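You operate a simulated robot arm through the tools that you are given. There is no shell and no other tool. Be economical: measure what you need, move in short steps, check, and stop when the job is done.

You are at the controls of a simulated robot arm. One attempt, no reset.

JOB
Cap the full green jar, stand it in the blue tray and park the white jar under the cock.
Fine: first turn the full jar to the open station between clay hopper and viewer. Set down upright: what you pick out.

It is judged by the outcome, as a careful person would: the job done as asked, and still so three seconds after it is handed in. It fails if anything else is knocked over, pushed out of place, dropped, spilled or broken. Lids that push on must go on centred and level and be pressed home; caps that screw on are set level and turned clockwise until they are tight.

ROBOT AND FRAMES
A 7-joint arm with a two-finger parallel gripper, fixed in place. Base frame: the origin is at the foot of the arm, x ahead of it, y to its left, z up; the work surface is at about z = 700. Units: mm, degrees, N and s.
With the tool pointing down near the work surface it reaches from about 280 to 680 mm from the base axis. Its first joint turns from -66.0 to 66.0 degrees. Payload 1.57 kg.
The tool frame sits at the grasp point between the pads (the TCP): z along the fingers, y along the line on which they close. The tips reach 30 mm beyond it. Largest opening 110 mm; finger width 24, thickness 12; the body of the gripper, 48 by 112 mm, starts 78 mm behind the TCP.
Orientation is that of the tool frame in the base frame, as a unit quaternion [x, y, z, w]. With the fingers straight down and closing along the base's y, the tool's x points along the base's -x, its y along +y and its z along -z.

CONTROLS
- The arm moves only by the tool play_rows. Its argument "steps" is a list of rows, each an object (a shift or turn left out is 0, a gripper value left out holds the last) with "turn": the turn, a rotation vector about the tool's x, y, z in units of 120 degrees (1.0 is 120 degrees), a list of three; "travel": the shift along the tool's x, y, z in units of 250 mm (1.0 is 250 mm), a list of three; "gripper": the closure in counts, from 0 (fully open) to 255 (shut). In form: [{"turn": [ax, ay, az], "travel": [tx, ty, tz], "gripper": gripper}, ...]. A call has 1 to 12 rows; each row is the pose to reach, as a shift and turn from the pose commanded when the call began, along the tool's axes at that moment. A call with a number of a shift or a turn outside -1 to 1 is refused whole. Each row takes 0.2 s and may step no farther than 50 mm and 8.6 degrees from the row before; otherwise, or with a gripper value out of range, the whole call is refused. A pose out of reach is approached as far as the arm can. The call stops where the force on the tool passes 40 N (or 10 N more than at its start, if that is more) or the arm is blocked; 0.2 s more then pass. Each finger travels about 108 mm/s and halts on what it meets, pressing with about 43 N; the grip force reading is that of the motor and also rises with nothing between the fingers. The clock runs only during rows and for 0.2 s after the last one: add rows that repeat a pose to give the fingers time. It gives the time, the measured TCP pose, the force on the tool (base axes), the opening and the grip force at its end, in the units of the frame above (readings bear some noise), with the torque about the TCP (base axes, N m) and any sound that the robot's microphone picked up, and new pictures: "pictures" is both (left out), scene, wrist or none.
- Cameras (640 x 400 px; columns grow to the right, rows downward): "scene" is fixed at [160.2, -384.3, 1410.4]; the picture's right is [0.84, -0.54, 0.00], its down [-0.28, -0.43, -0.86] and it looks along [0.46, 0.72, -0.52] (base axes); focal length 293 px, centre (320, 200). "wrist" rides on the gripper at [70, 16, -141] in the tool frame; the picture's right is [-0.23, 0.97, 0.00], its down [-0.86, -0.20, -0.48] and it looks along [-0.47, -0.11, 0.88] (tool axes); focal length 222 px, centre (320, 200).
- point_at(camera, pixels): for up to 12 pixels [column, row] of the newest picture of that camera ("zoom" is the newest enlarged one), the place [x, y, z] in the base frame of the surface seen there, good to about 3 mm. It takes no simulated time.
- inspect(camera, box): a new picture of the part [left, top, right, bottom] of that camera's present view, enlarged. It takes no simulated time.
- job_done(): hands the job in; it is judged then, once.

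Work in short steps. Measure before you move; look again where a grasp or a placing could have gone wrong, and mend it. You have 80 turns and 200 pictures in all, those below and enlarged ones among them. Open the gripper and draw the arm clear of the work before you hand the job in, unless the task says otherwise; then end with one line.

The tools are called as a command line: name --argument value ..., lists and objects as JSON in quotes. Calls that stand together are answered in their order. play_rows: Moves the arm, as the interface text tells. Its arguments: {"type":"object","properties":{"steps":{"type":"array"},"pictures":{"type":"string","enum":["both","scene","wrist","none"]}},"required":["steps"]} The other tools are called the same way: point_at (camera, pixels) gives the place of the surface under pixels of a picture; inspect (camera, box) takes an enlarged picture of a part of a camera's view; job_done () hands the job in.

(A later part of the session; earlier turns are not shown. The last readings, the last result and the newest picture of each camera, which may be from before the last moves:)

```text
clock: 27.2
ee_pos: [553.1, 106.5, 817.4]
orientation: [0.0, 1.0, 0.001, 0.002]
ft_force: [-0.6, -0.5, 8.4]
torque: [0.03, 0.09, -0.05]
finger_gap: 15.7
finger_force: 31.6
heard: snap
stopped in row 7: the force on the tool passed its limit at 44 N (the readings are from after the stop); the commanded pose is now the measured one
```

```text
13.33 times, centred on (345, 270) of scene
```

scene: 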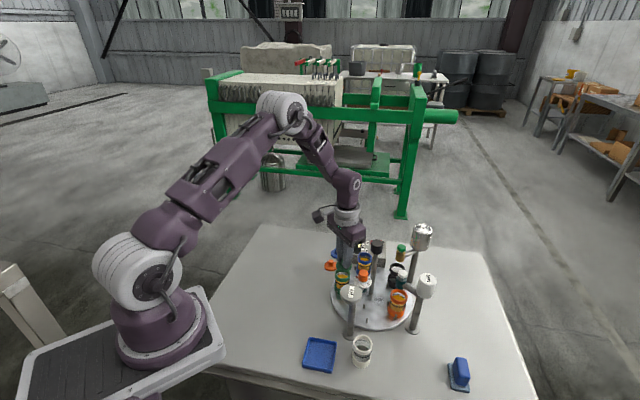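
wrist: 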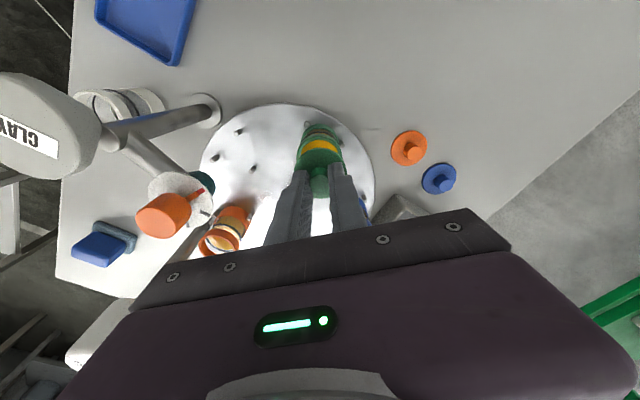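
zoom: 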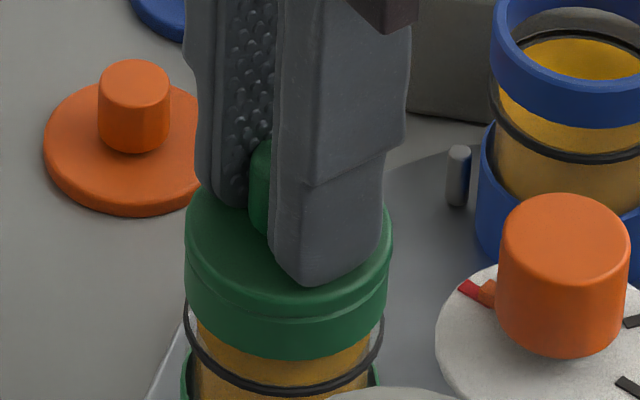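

A snap was heard and the lid sits flush on the rim. I'll press once more to confirm it's home, then release and rise.

play_rows --steps '[{"travel": [0, 0, 0.006]}, {"travel": [0, 0, 0.012]}, {"travel": [0, 0, 0.018]}, {"travel": [0, 0, 0.022]}]' --pictures "none"

```text
clock: 27.7
ee_pos: [554.9, 106.9, 816.6]
orientation: [0.0, 1.0, 0.001, 0.003]
ft_force: [-1.7, 1.0, 10.7]
torque: [0.03, 0.13, -0.03]
finger_gap: 15.6
finger_force: 31.2
stopped in row 2: the force on the tool passed its limit at 45 N (the readings are from after the stop); the commanded pose is now the measured one
```

The lid is hard against the rim at the same height, so it's home. I'll release and rise to look.

play_rows --steps '[{"gripper": 150}, {"gripper": 150}, {"travel": [0, 0, -0.1]}, {"travel": [0, 0, -0.25]}, {"travel": [0, 0, -0.25]}]'

inspect --camera "scene" --box '[325, 255, 365, 295]'

inspect --camera "wrist" --box '[260, 90, 380, 180]'

```text
clock: 28.9
ee_pos: [554.7, 105.1, 876.8]
orientation: [0.0, 1.0, 0.001, 0.003]
ft_force: [0.2, 1.0, -0.3]
torque: [-0.04, 0.01, -0.01]
finger_gap: 45.4
finger_force: 0.1
```

scene: 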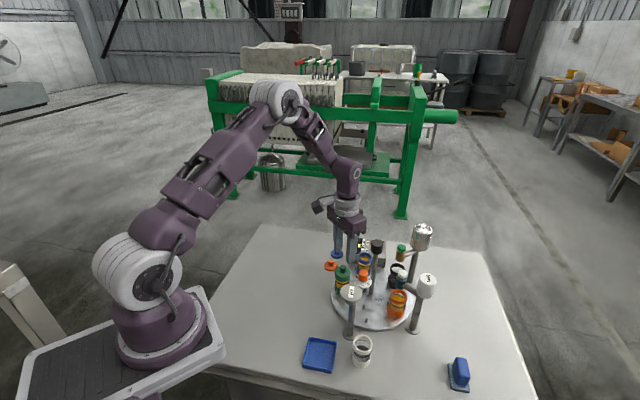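
wrist: 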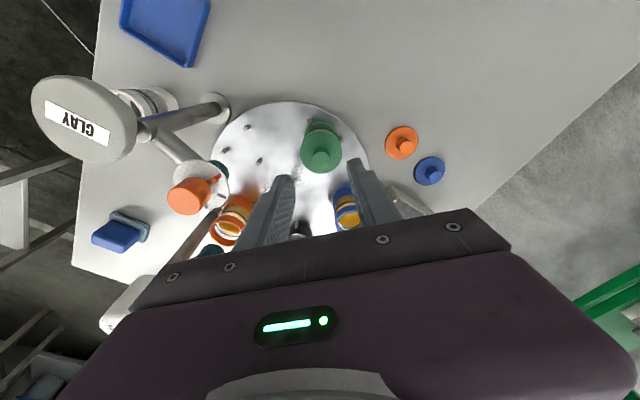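

```text
10.00 times, centred on (345, 275) of scene
```

zoom: 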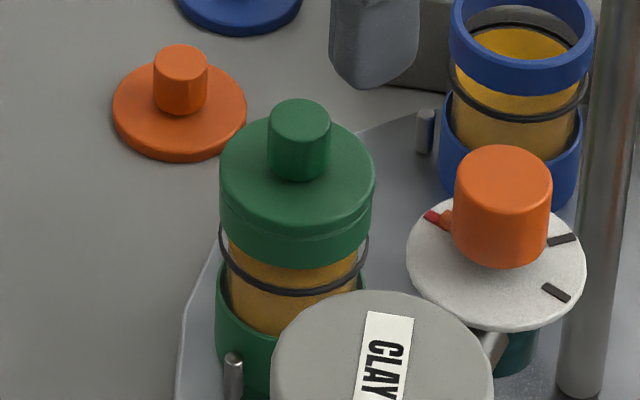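

```text
4.44 times, centred on (320, 135) of wrist
```

zoom: 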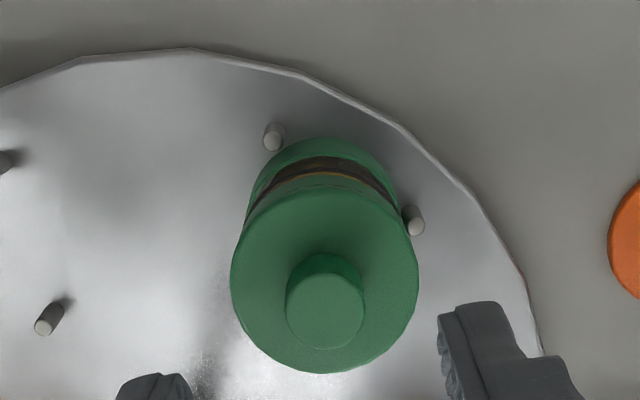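

The lid is level and seated. I'll check the jar's centre for the grasp.

point_at --camera "zoom" --pixels '[[325, 308], [290, 310], [362, 310], [325, 280], [325, 345], [233, 270], [417, 270], [325, 370], [272, 130], [414, 218]]'

```text
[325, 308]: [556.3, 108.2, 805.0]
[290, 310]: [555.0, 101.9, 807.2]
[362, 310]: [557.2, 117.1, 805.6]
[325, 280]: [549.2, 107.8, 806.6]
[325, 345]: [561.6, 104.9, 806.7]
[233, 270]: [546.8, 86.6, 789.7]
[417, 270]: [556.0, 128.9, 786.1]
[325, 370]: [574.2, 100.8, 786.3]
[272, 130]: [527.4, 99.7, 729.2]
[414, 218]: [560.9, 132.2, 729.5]
```

The jar centre is about (555,108) and the peg tops are at 729. I'll open to ~85 mm, lower to z≈770 and close on the jar.

play_rows --steps '[{"travel": [0, 0.008, 0], "gripper": 60}, {"travel": [0, 0.008, 0], "gripper": 60}, {"travel": [0, 0.008, 0.15]}, {"travel": [0, 0.008, 0.3]}, {"travel": [0, 0.008, 0.428]}, {"travel": [0, 0.008, 0.428]}, {"travel": [0, 0.008, 0.428], "gripper": 255}, {"travel": [0, 0.008, 0.428]}, {"travel": [0, 0.008, 0.428]}, {"travel": [0, 0.008, 0.428]}]'

inspect --camera "scene" --box '[320, 250, 370, 300]'

```text
clock: 31.1
ee_pos: [554.8, 105.5, 771.5]
orientation: [-0.001, 1.0, 0.001, 0.002]
ft_force: [-0.1, -0.1, -0.2]
torque: [0.0, 0.01, -0.02]
finger_gap: 43.3
finger_force: 42.8
```

scene: 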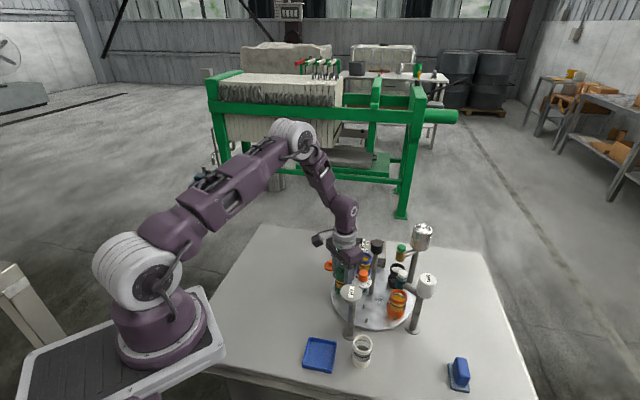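
wrist: 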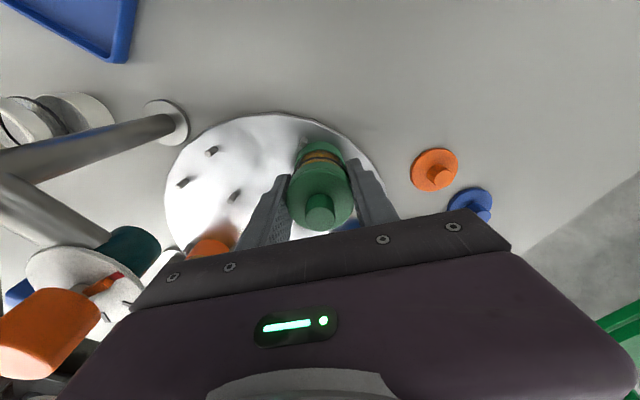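

```text
8.00 times, centred on (345, 275) of scene
```

zoom: 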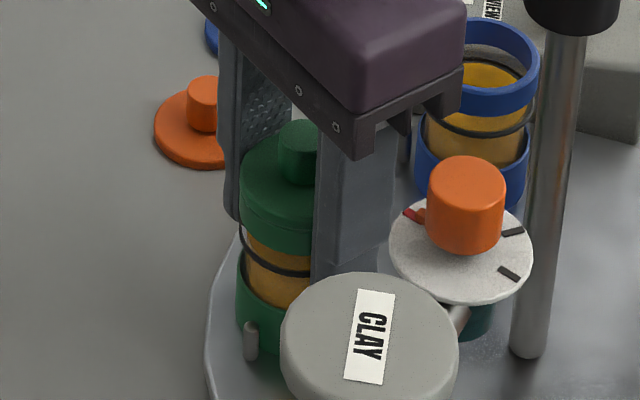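

The jar is gripped at 43.3 mm. I'll lift it straight up slowly and then back off along -x.

play_rows --steps '[{"travel": [0, 0, -0.03]}, {"travel": [0, 0, -0.1]}, {"travel": [0, 0, -0.2]}, {"travel": [0, 0, -0.3]}, {"travel": [0, 0, -0.32]}, {"travel": [0.08, 0, -0.32]}, {"travel": [0.2, 0, -0.32]}, {"travel": [0.34, 0, -0.32]}, {"travel": [0.48, 0, -0.32]}, {"travel": [0.6, 0, -0.32]}, {"travel": [0.66, 0, -0.32]}, {"travel": [0.66, 0, -0.32]}]'

```text
clock: 33.7
ee_pos: [390.8, 108.0, 848.0]
orientation: [0.0, 1.0, 0.0, 0.002]
ft_force: [-0.9, -0.1, -1.7]
torque: [0.02, 0.02, 0.03]
finger_gap: 43.3
finger_force: 42.9
heard: snap
```

scene: 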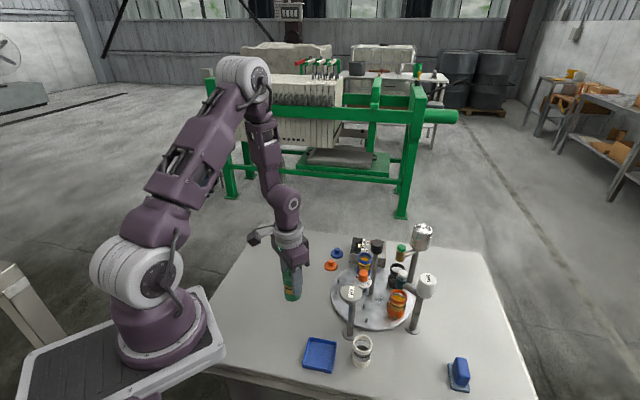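
wrist: 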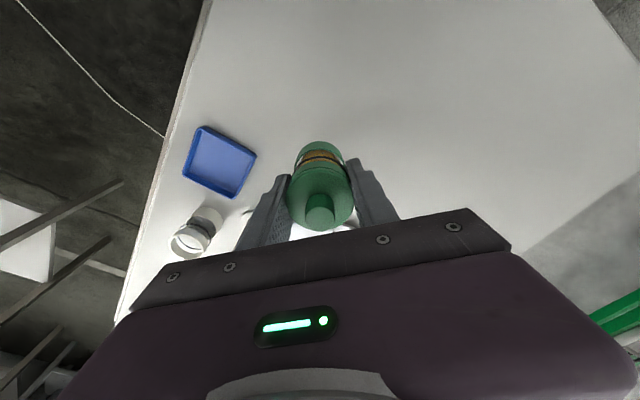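

A snap was heard on lift, perhaps from the jar's seat or the lid. I'll inspect both.

inspect --camera "scene" --box '[265, 250, 325, 310]'

inspect --camera "scene" --box '[320, 250, 420, 335]'

inspect --camera "wrist" --box '[260, 120, 380, 240]'

```text
6.67 times, centred on (295, 280) of scene
```

zoom: 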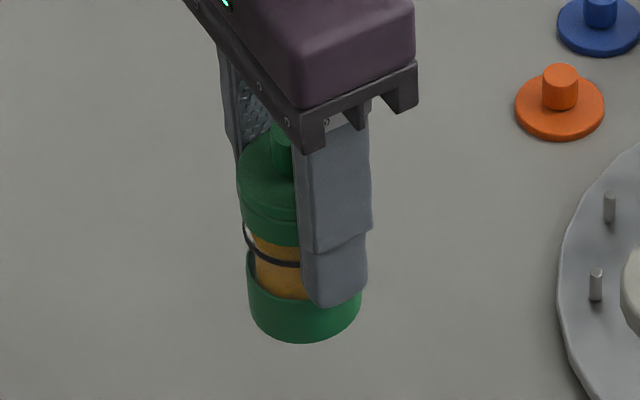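

```text
4.71 times, centred on (370, 292) of scene
```

zoom: 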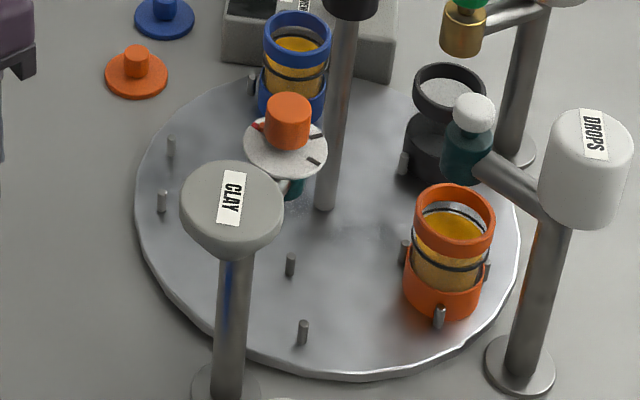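

```text
3.33 times, centred on (320, 180) of wrist
```

zoom: 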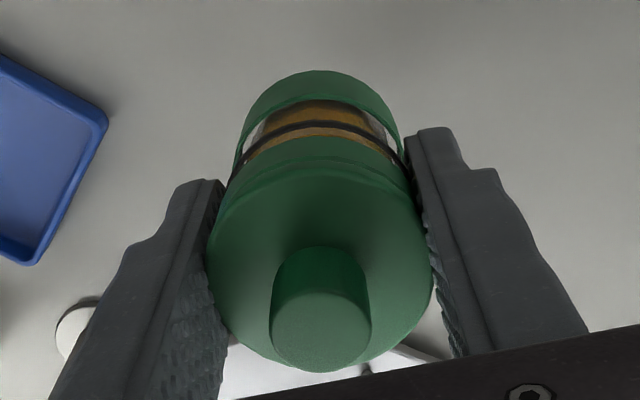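

The lid still looks flush and the jar hangs level. I'll carry it over the tray centre (388,-26.5), stop 15 mm above, and press the lid again there.

play_rows --steps '[{"travel": [0.003, -0.06, 0]}, {"travel": [0.006, -0.17, 0]}, {"travel": [0.009, -0.3, 0]}, {"travel": [0.011, -0.42, 0]}, {"travel": [0.011, -0.51, 0]}, {"travel": [0.011, -0.538, 0.05]}, {"travel": [0.011, -0.538, 0.17]}, {"travel": [0.011, -0.538, 0.28]}, {"travel": [0.011, -0.538, 0.29]}]'

inspect --camera "scene" --box '[290, 310, 350, 380]'

```text
clock: 35.7
ee_pos: [387.4, -24.9, 775.5]
orientation: [0.0, 1.0, 0.001, 0.003]
ft_force: [0.0, 0.2, -1.0]
torque: [0.01, -0.04, 0.02]
finger_gap: 43.3
finger_force: 43.3
```

scene: 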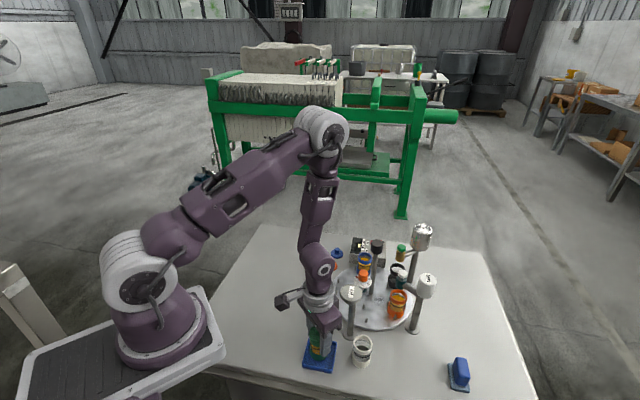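
wrist: 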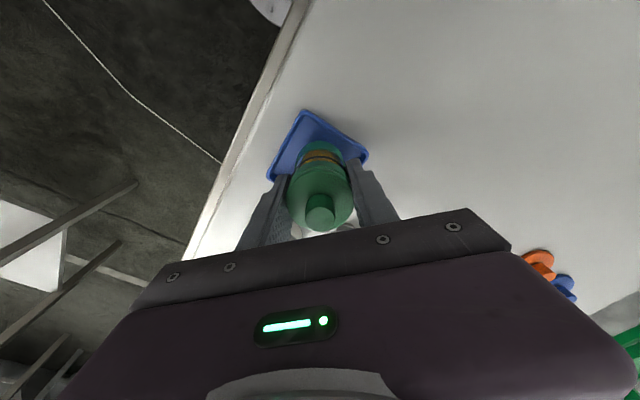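

```text
5.71 times, centred on (320, 345) of scene
```

zoom: 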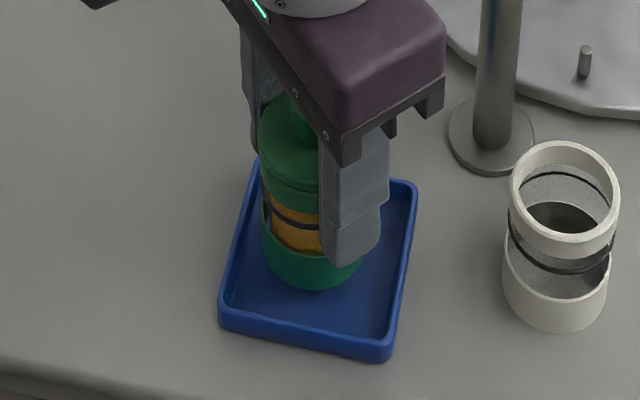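

Centred over the tray. I'll lower it slowly to the floor, watching the force.

play_rows --steps '[{"travel": [0, 0, 0.02]}, {"travel": [0, 0, 0.04]}, {"travel": [0, 0, 0.05]}, {"travel": [0, 0, 0.056]}, {"travel": [0, 0, 0.062]}, {"travel": [0, 0, 0.066]}, {"travel": [0, 0, 0.066]}]' --pictures "none"

```text
clock: 37.3
ee_pos: [388.1, -24.9, 760.3]
orientation: [0.0, 1.0, 0.001, 0.003]
ft_force: [0.2, 6.7, 19.0]
torque: [0.29, 0.0, 0.02]
finger_gap: 42.9
finger_force: 43.3
```

The jar touches the tray floor (19 N up). I'll release slowly and rise.

play_rows --steps '[{"travel": [0, 0, -0.003], "gripper": 200}, {"travel": [0, 0, -0.003], "gripper": 90}, {"travel": [0, 0, -0.003], "gripper": 90}, {"travel": [0, 0, -0.14]}, {"travel": [0, 0, -0.32]}, {"travel": [0, 0, -0.4]}, {"travel": [0, 0, -0.4]}]'

inspect --camera "scene" --box '[290, 310, 350, 380]'

inspect --camera "wrist" --box '[260, 90, 380, 210]'

```text
clock: 38.9
ee_pos: [386.2, -26.7, 862.5]
orientation: [-0.001, 1.0, 0.001, 0.002]
ft_force: [-0.3, -0.1, 0.0]
torque: [0.02, -0.02, 0.01]
finger_gap: 71.2
finger_force: 0.1
heard: snap
```

scene: 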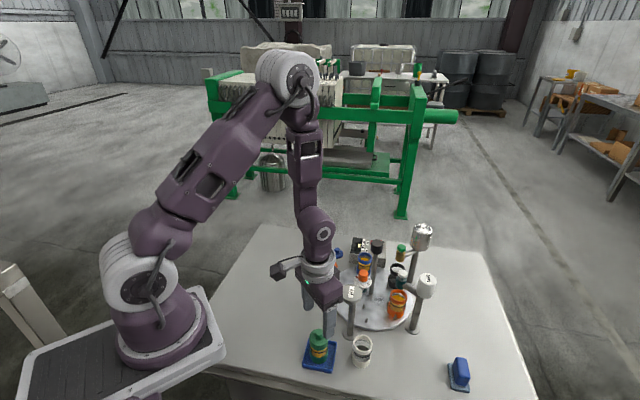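
wrist: 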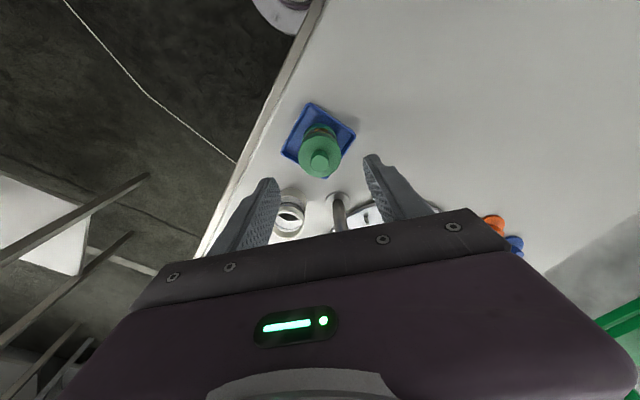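

```text
5.71 times, centred on (320, 345) of scene
```

zoom: 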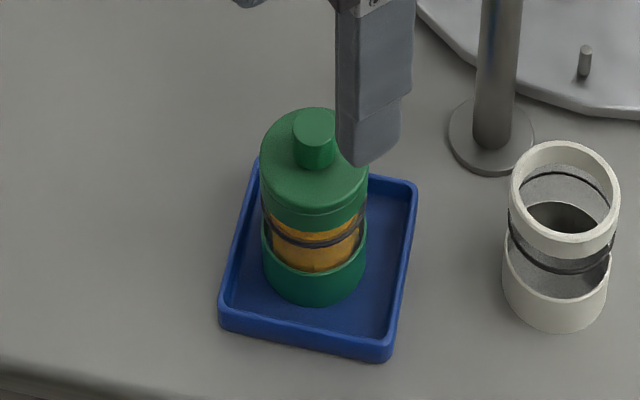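

```text
3.33 times, centred on (320, 150) of wrist
```

zoom: 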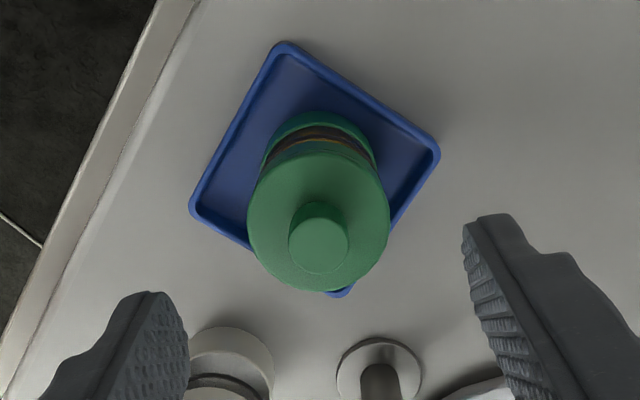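

Another snap sounded on release; the lid looks level but I'll press it to be sure. First I'll measure the knob.

point_at --camera "zoom" --pixels '[[320, 248], [290, 245], [348, 245], [320, 272], [250, 220], [388, 215], [320, 288], [250, 205]]'

inspect --camera "scene" --box '[305, 325, 335, 360]'

```text
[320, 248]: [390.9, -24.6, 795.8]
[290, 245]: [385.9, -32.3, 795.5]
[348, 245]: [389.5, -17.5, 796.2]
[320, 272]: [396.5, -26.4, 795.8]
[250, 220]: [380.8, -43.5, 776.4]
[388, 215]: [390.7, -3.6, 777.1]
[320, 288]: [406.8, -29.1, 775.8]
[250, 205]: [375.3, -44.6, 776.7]
```

```text
11.43 times, centred on (320, 342) of scene
```

zoom: 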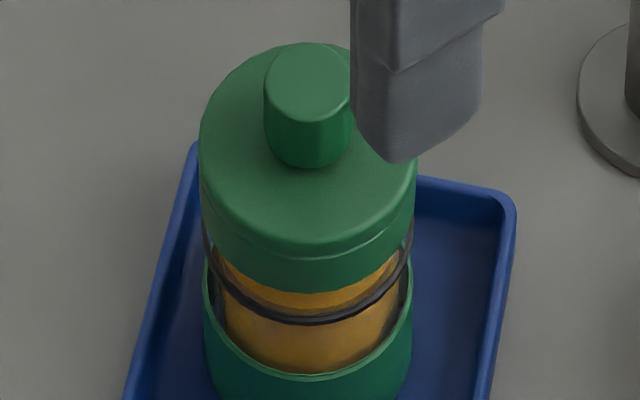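

The knob top reads 795.8 at (390,-25), perhaps 2 mm high. I'll close the fingers and press straight down on it slowly.

play_rows --steps '[{"travel": [-0.015, 0.007, 0], "gripper": 255}, {"travel": [-0.015, 0.007, 0]}, {"travel": [-0.015, 0.007, 0.06]}, {"travel": [-0.015, 0.007, 0.12]}, {"travel": [-0.015, 0.007, 0.13]}, {"travel": [-0.015, 0.007, 0.138]}, {"travel": [-0.015, 0.007, 0.145]}, {"travel": [-0.015, 0.007, 0.152]}, {"travel": [-0.015, 0.007, 0.159]}, {"travel": [-0.015, 0.007, 0.166]}, {"travel": [-0.015, 0.007, 0.173]}, {"travel": [-0.015, 0.007, 0.18]}]' --pictures "wrist"

```text
clock: 40.8
ee_pos: [391.8, -24.3, 824.9]
orientation: [0.001, 1.0, 0.001, 0.004]
ft_force: [-2.6, 1.3, 21.8]
torque: [0.02, 0.16, 0.03]
finger_gap: 0.0
finger_force: 21.3
stopped in row 9: the force on the tool passed its limit at 53 N (the readings are from after the stop); the commanded pose is now the measured one
```

wrist: 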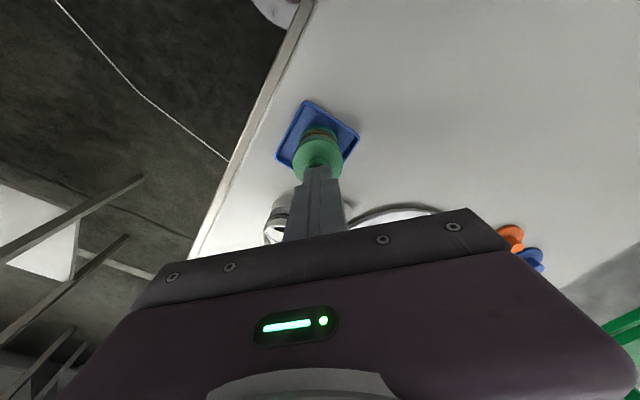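

The knob held 53 N without moving further or snapping, so the lid is home. I'll rise and move over to view the white jar.

play_rows --steps '[{"travel": [0, 0, -0.1]}, {"travel": [0, 0, -0.28], "gripper": 60}, {"travel": [0, 0, -0.46]}, {"travel": [-0.05, -0.1, -0.56]}, {"travel": [-0.1, -0.22, -0.56]}, {"travel": [-0.12, -0.3, -0.56]}, {"travel": [-0.12, -0.3, -0.56]}]'

inspect --camera "wrist" --box '[220, 80, 420, 230]'

inspect --camera "scene" --box '[335, 320, 385, 380]'

```text
clock: 42.4
ee_pos: [421.0, -102.3, 964.0]
orientation: [0.0, 1.0, 0.001, 0.003]
ft_force: [1.3, -0.4, 0.6]
torque: [0.02, 0.01, -0.03]
finger_gap: 84.1
finger_force: 0.0
```

scene: 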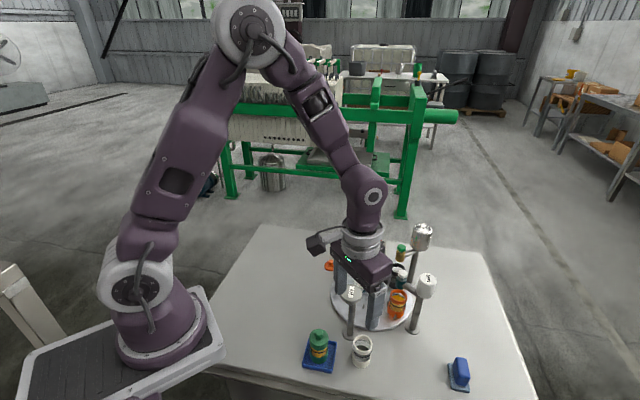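
wrist: 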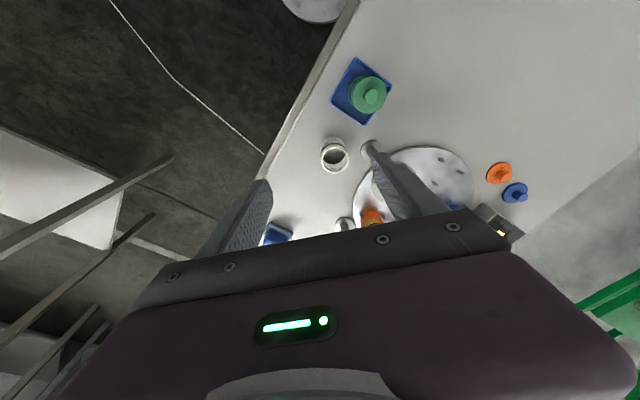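

```text
2.67 times, centred on (320, 155) of wrist
```

zoom: 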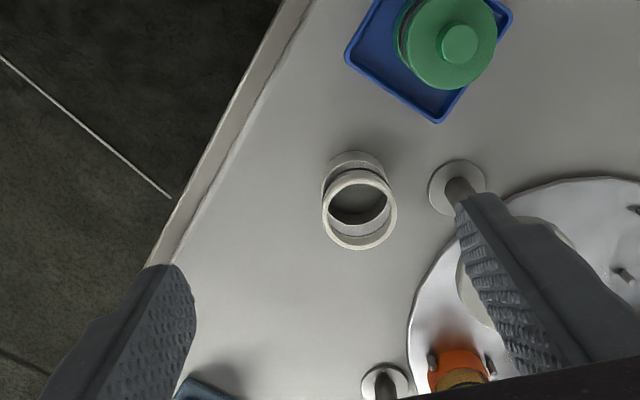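

```text
6.67 times, centred on (360, 350) of scene
```

zoom: 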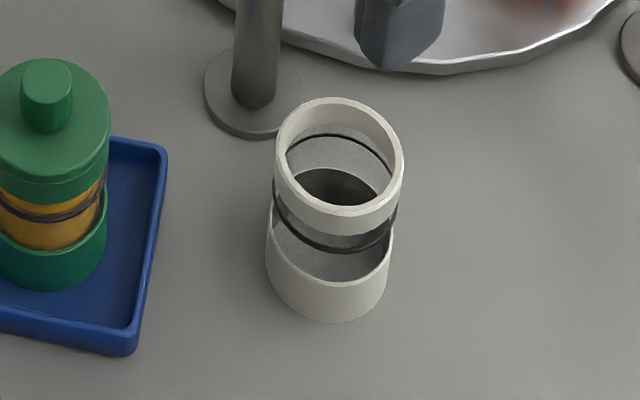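

The white jar is empty. I'll measure its rim and the clay post near it.

point_at --camera "zoom" --pixels '[[279, 145], [402, 150], [340, 100], [325, 212], [300, 108], [380, 112], [290, 195], [375, 205], [330, 310], [245, 100], [260, 60]]'

point_at --camera "wrist" --pixels '[[322, 155], [347, 157], [335, 172], [335, 145], [382, 152], [371, 148]]'

```text
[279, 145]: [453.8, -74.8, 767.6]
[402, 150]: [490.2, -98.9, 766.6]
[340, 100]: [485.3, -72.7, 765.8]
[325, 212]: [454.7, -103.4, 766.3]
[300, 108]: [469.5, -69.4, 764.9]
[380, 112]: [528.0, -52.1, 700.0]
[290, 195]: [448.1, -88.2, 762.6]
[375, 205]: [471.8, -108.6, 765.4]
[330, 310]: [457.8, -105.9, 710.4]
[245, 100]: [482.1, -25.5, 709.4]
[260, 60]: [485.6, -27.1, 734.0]
```

```text
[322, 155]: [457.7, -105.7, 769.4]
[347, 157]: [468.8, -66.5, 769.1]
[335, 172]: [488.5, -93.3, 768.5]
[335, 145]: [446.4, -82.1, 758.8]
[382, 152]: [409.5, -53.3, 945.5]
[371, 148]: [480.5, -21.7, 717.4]
```

The white jar is centred at about (470,-88.5). The clay hopper is close by, so I'll measure its extent before choosing the grasp direction.

inspect --camera "scene" --box '[330, 270, 380, 320]'

```text
8.00 times, centred on (355, 295) of scene
```

zoom: 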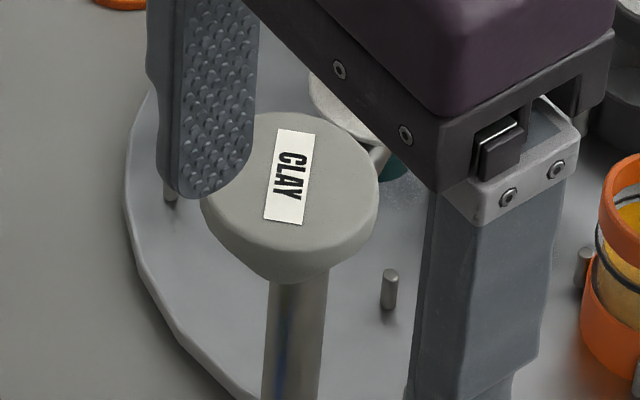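

point_at --camera "zoom" --pixels '[[204, 200], [377, 185], [290, 242], [240, 232], [345, 232], [285, 120], [290, 185], [290, 270], [340, 130], [300, 320]]'

```text
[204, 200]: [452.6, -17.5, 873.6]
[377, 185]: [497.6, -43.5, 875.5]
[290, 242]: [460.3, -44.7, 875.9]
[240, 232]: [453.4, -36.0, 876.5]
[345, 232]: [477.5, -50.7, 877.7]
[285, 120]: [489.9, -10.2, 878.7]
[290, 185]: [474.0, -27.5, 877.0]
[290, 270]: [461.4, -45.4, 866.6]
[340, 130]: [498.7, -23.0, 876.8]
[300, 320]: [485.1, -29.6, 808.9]
```

The hopper spans y down to about -54 at z 850–877. I'll grasp with the fingers closing along x so the narrow side faces it, turning +90° with the camera side away, up high over the jar.

play_rows --steps '[{"travel": [-0.03, 0.005, 0], "turn": [0, 0, -0.07]}, {"travel": [-0.06, 0.01, 0], "turn": [0, 0, -0.14]}, {"travel": [-0.09, 0.02, 0], "turn": [0, 0, -0.21]}, {"travel": [-0.12, 0.03, 0], "turn": [0, 0, -0.28]}, {"travel": [-0.15, 0.04, 0], "turn": [0, 0, -0.35]}, {"travel": [-0.196, 0.047, 0], "turn": [0, 0, -0.42]}, {"travel": [-0.196, 0.047, 0], "turn": [0, 0, -0.49]}, {"travel": [-0.196, 0.047, 0], "turn": [0, 0, -0.56]}, {"travel": [-0.196, 0.047, 0], "turn": [0, 0, -0.63]}, {"travel": [-0.196, 0.047, 0], "turn": [0, 0, -0.7]}, {"travel": [-0.196, 0.047, 0], "turn": [0, 0, -0.75]}, {"travel": [-0.196, 0.047, 0], "turn": [0, 0, -0.75]}]'

```text
clock: 45.0
ee_pos: [468.6, -87.9, 964.0]
orientation: [0.707, -0.707, 0.002, -0.003]
ft_force: [0.0, 0.1, 0.8]
torque: [0.01, 0.01, -0.01]
finger_gap: 84.4
finger_force: 0.2
```

scene: 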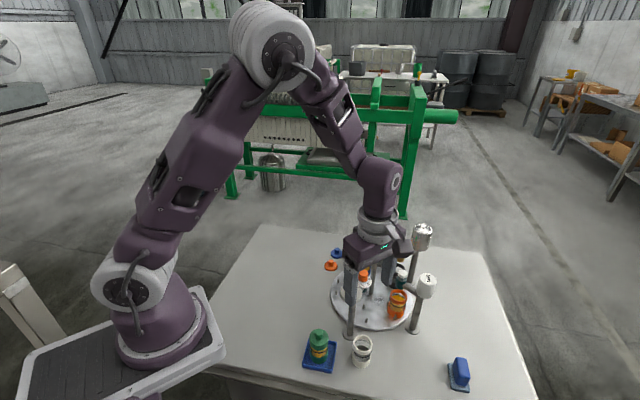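
wrist: 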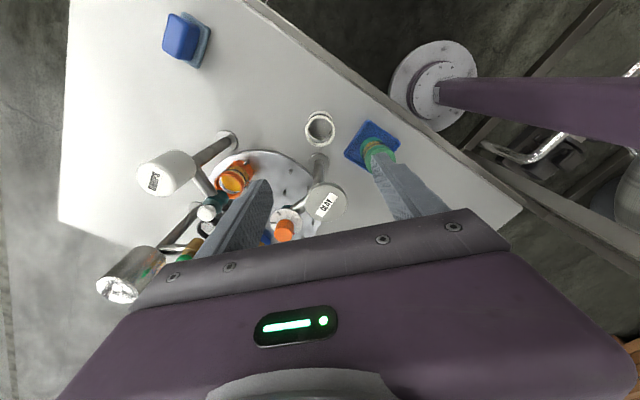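

The yaw was reached. I'll descend over the white jar to z≈764, offset slightly to -y for hopper clearance, stopping part-way to check.

play_rows --steps '[{"travel": [0.012, -0.0056, 0.1]}, {"travel": [0.012, -0.0056, 0.25]}, {"travel": [0.012, -0.0056, 0.4]}, {"travel": [0.012, -0.0056, 0.52]}, {"travel": [0.012, -0.0056, 0.58]}, {"travel": [0.012, -0.0056, 0.58]}]'

inspect --camera "scene" --box '[320, 280, 400, 380]'

```text
clock: 46.4
ee_pos: [473.1, -90.0, 821.5]
orientation: [-0.707, 0.708, -0.003, 0.004]
ft_force: [-0.5, 0.1, -0.5]
torque: [0.03, -0.03, -0.02]
finger_gap: 83.9
finger_force: 0.1
```

scene: 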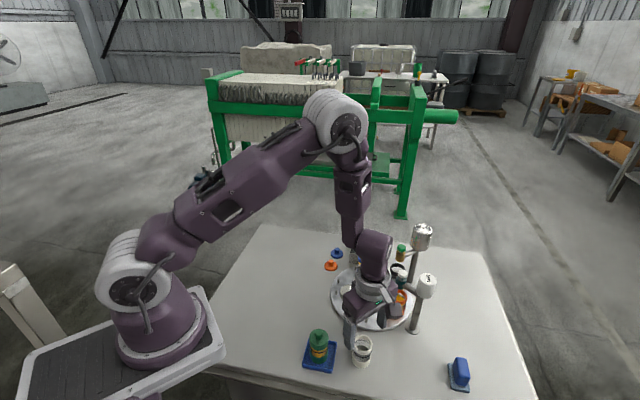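
wrist: 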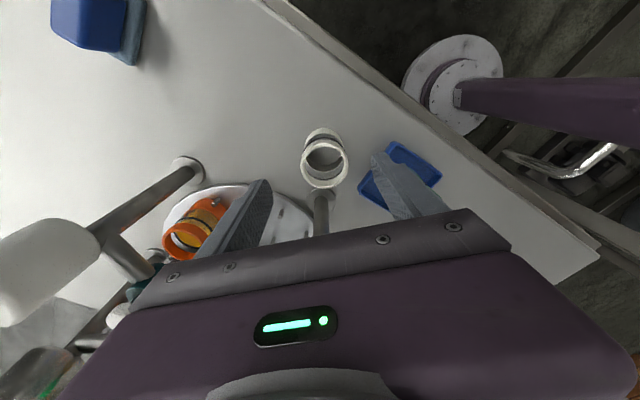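

```text
4.00 times, centred on (360, 330) of scene
```

zoom: 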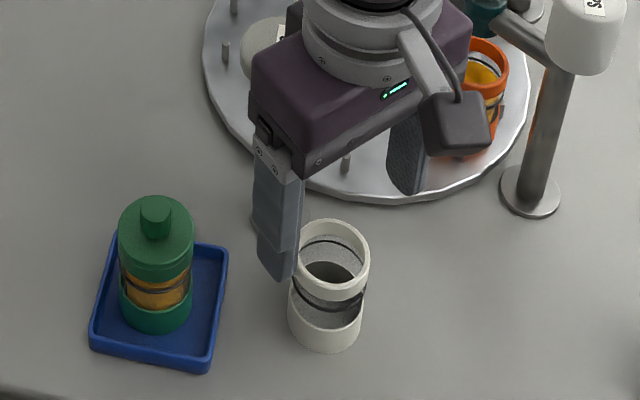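

The jar is between the fingers with room to the hopper. I'll lower the rest slowly.

play_rows --steps '[{"travel": [0.006, 0.008, 0.06]}, {"travel": [0.006, 0.008, 0.12]}, {"travel": [0.006, 0.008, 0.18]}, {"travel": [0.006, 0.008, 0.228]}, {"travel": [0.006, 0.008, 0.228]}]'

inspect --camera "scene" --box '[320, 280, 400, 380]'

```text
clock: 47.0
ee_pos: [471.5, -91.7, 793.9]
orientation: [0.708, -0.706, 0.004, -0.005]
ft_force: [-11.9, 2.1, 24.2]
torque: [0.89, -0.8, 0.52]
finger_gap: 84.5
finger_force: 0.0
stopped in row 3: the force on the tool passed its limit at 77 N (the readings are from after the stop); the commanded pose is now the measured one
```

scene: 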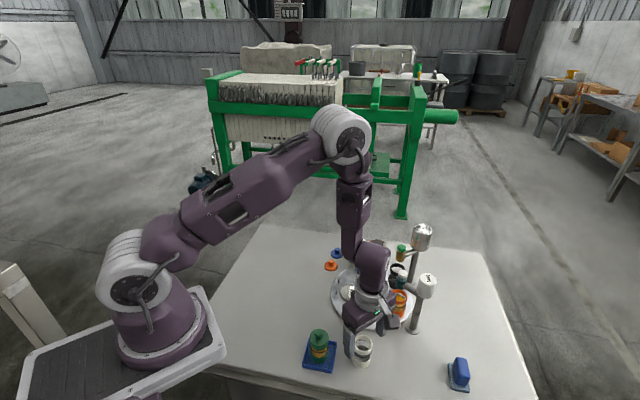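
wrist: 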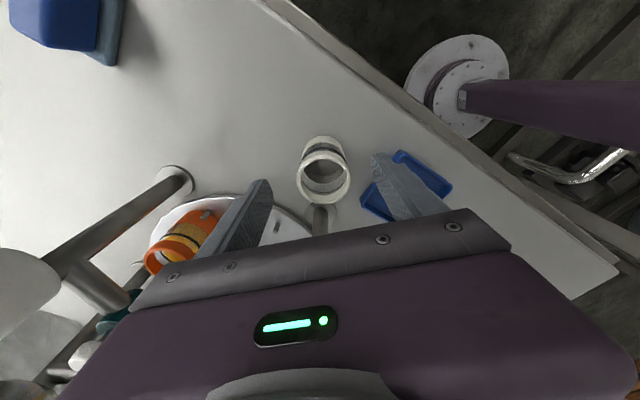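

```text
4.00 times, centred on (360, 330) of scene
```

zoom: 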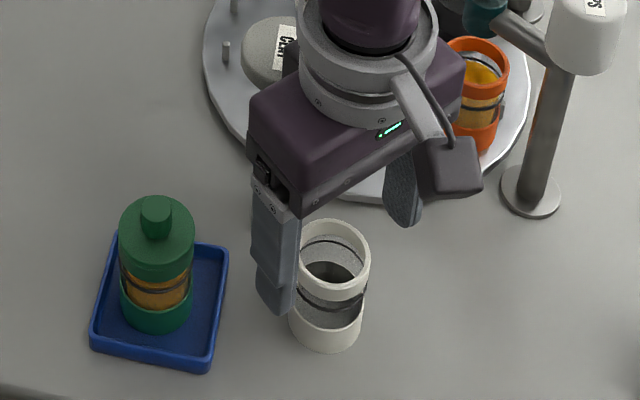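

The body touched the hopper's top at z≈872 (77 N). I'll back straight up and check that the hopper and jar are undisturbed.

play_rows --steps '[{"travel": [0, 0, -0.08]}, {"travel": [0, 0, -0.22]}, {"travel": [0.1, 0, -0.38]}, {"travel": [0.2, 0, -0.38]}, {"travel": [0.2, 0, -0.38]}]'

inspect --camera "scene" --box '[320, 260, 420, 370]'

```text
clock: 48.2
ee_pos: [468.9, -142.0, 887.7]
orientation: [0.707, -0.707, 0.005, -0.004]
ft_force: [-0.4, -0.8, 0.9]
torque: [-0.02, -0.01, -0.01]
finger_gap: 84.4
finger_force: 0.1
```

scene: 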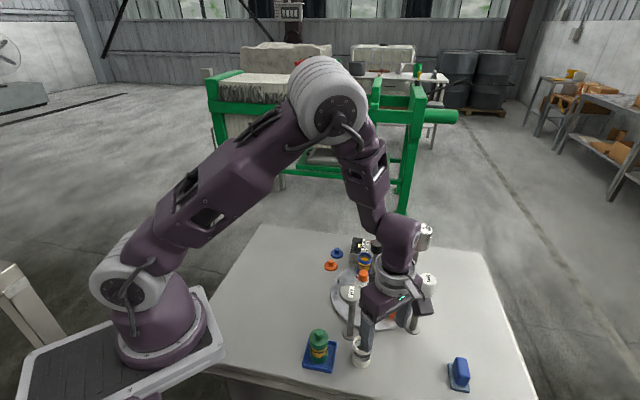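
wrist: 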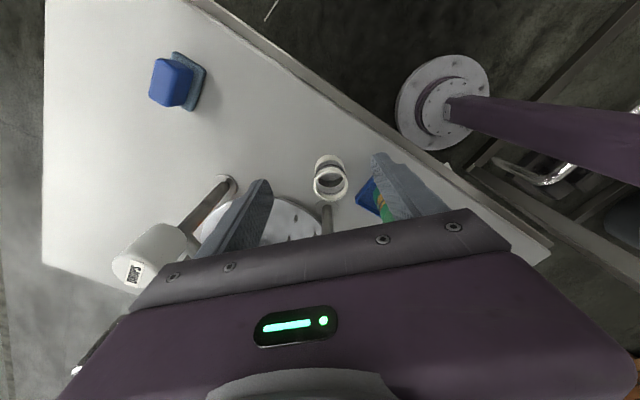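

```text
3.64 times, centred on (370, 315) of scene
```

zoom: 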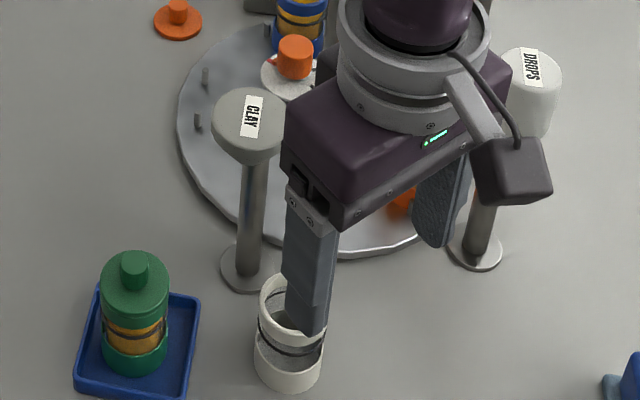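

Nothing appears displaced. I'll lean the gripper's top 20° toward -y about the closing axis, which keeps the pads parallel to the jar wall, and approach again.

play_rows --steps '[{"turn": [0, -0.055, 0]}, {"turn": [0, -0.11, 0]}, {"turn": [0, -0.1667, 0]}, {"travel": [-0.1, -0.006, 0.05], "turn": [0, -0.1667, 0]}, {"travel": [-0.208, -0.006, 0.1], "turn": [0, -0.1667, 0]}, {"travel": [-0.208, -0.006, 0.2], "turn": [0, -0.1667, 0]}, {"travel": [-0.208, -0.006, 0.3], "turn": [0, -0.1667, 0]}, {"travel": [-0.208, -0.006, 0.36], "turn": [0, -0.1667, 0]}, {"travel": [-0.208, -0.006, 0.36], "turn": [0, -0.1667, 0]}]'

inspect --camera "scene" --box '[320, 270, 410, 370]'

```text
clock: 50.2
ee_pos: [470.6, -92.3, 795.7]
orientation: [0.698, -0.695, -0.119, -0.126]
ft_force: [0.4, 0.4, -0.2]
torque: [0.01, -0.01, 0.04]
finger_gap: 84.2
finger_force: 0.1
```

scene: 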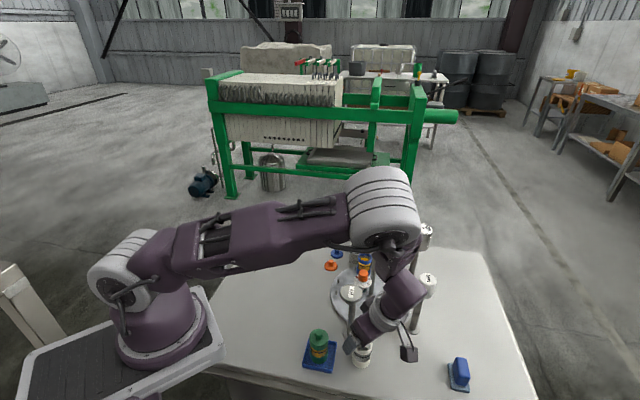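
wrist: 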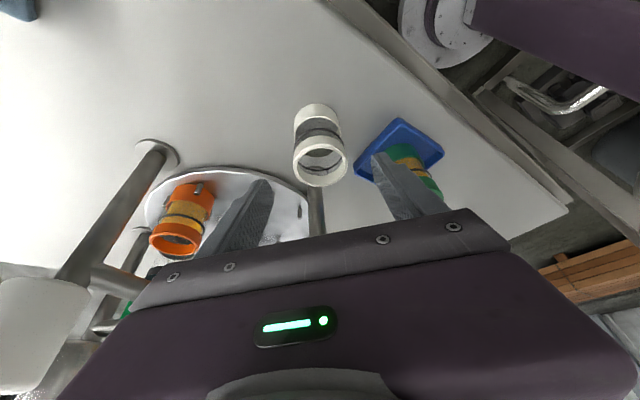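

```text
4.00 times, centred on (365, 320) of scene
```

zoom: 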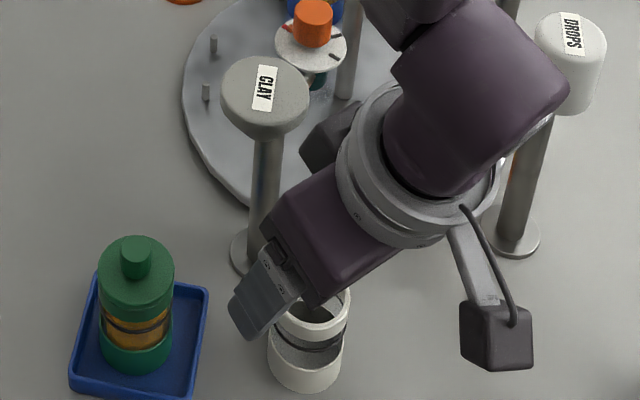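

I'll check where the dark block behind the flange lies relative to the hopper before going lower.

point_at --camera "zoom" --pixels '[[330, 120], [310, 140], [315, 165], [345, 105], [300, 100], [265, 100], [290, 190], [345, 165], [270, 290], [310, 290], [500, 340]]'

```text
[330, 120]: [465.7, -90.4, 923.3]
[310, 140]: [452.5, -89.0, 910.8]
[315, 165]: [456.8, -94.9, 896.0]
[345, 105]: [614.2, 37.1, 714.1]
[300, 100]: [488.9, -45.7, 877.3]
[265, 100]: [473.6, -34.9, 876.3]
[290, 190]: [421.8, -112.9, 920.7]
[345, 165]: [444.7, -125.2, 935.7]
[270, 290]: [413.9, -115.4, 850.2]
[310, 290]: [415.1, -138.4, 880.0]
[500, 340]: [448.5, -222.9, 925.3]
```

The block lies at y≈-90 and will be ~30 mm clear of the hopper when lowered. I'll lower 31 mm straight down and check.

play_rows --steps '[{"travel": [0.005, 0, 0.04]}, {"travel": [0.02, 0, 0.08]}, {"travel": [0.035, 0, 0.1193]}, {"travel": [0.035, 0, 0.1193]}]'

inspect --camera "scene" --box '[320, 270, 410, 370]'

inspect --camera "wrist" --box '[220, 80, 460, 240]'

```text
clock: 51.2
ee_pos: [472.5, -89.6, 766.1]
orientation: [0.697, -0.695, -0.119, -0.127]
ft_force: [0.1, -0.7, 0.0]
torque: [-0.01, 0.0, 0.01]
finger_gap: 84.2
finger_force: 0.0
```

scene: 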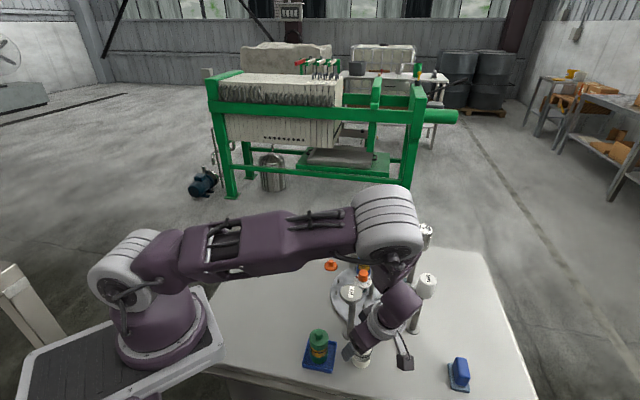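
wrist: 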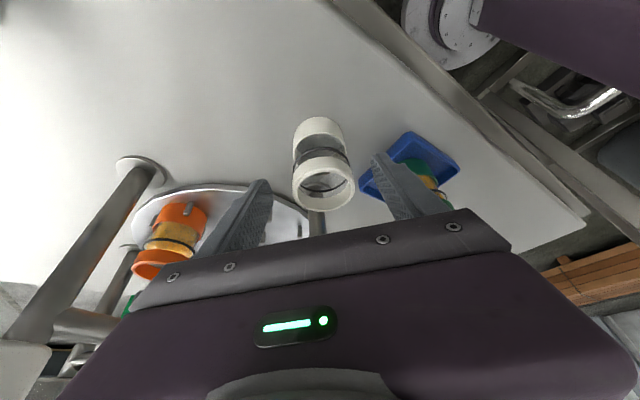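

```text
4.00 times, centred on (365, 320) of scene
```

zoom: 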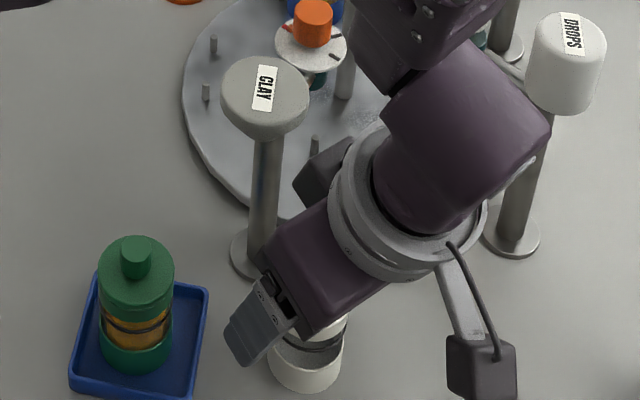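

```text
2.50 times, centred on (340, 160) of wrist
```

zoom: 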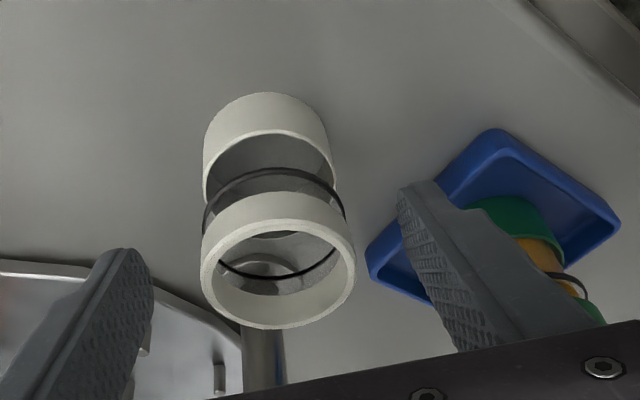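

The jar appears about 5–7 mm off between the pads. I'll measure its rim here.

point_at --camera "zoom" --pixels '[[205, 270], [352, 270], [280, 225], [278, 315], [215, 235], [340, 235], [128, 255], [412, 200]]'

```text
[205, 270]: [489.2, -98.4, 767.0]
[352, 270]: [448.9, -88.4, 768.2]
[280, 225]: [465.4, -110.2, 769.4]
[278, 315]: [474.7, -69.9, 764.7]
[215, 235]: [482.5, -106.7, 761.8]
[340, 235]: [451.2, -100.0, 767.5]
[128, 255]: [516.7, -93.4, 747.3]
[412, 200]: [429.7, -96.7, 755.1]
```

The jar is centred at (469.5,-90). I'll shift -3 mm in x and close.

play_rows --steps '[{"travel": [0, 0.0125, 0]}, {"travel": [0, 0.0125, 0]}, {"travel": [0, 0.0125, 0], "gripper": 255}, {"travel": [0, 0.0125, 0]}, {"travel": [0, 0.0125, 0]}, {"travel": [0, 0.0125, 0]}]' --pictures "wrist"

inspect --camera "wrist" --box '[220, 80, 460, 240]'

```text
clock: 52.6
ee_pos: [469.4, -89.6, 767.4]
orientation: [0.698, -0.695, -0.119, -0.127]
ft_force: [-1.6, -0.9, 7.5]
torque: [-0.06, 0.32, 0.02]
finger_gap: 42.5
finger_force: 43.0
```

wrist: 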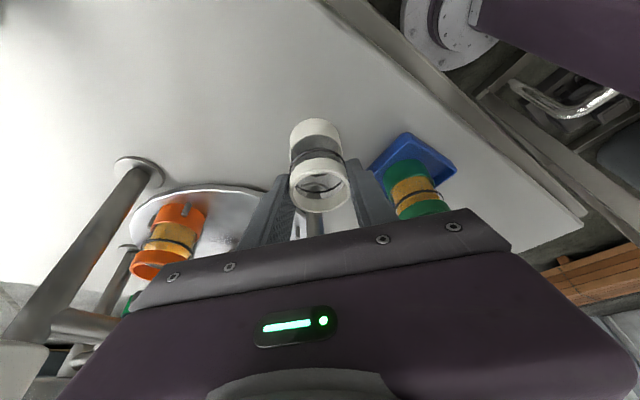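

```text
2.50 times, centred on (340, 160) of wrist
```

zoom: 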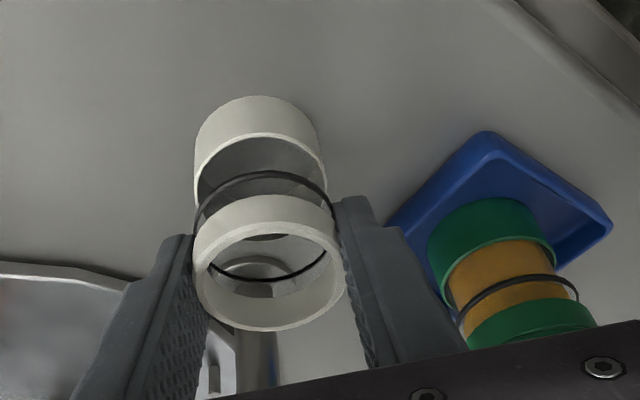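

The white jar is gripped (gap 42.5). I'll lift it straight up ~205 mm, above everything.

play_rows --steps '[{"travel": [-0.014, 0, -0.039]}, {"travel": [-0.055, 0, -0.15]}, {"travel": [-0.105, 0, -0.29]}, {"travel": [-0.157, 0, -0.43]}, {"travel": [-0.208, 0, -0.57]}, {"travel": [-0.255, 0, -0.7]}, {"travel": [-0.28, 0, -0.77]}, {"travel": [-0.28, 0, -0.77]}]'

```text
clock: 54.4
ee_pos: [468.4, -85.6, 974.3]
orientation: [0.697, -0.695, -0.12, -0.128]
ft_force: [0.4, -0.5, -0.6]
torque: [-0.03, -0.01, -0.03]
finger_gap: 42.2
finger_force: 43.0
```

scene: 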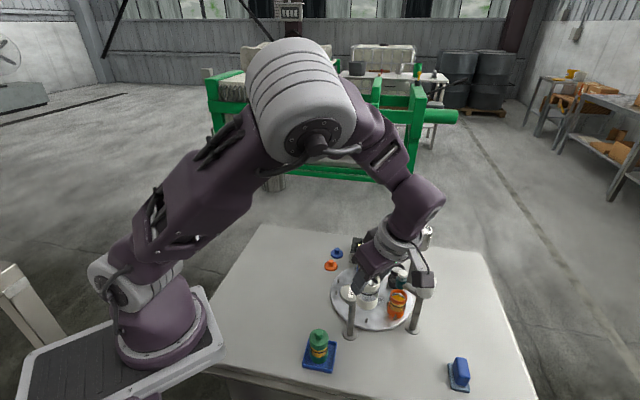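
wrist: 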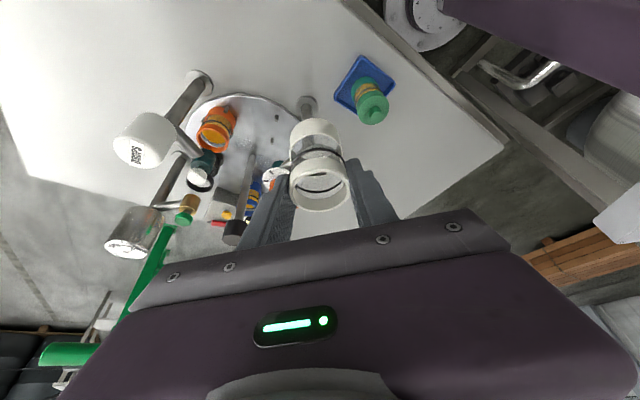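

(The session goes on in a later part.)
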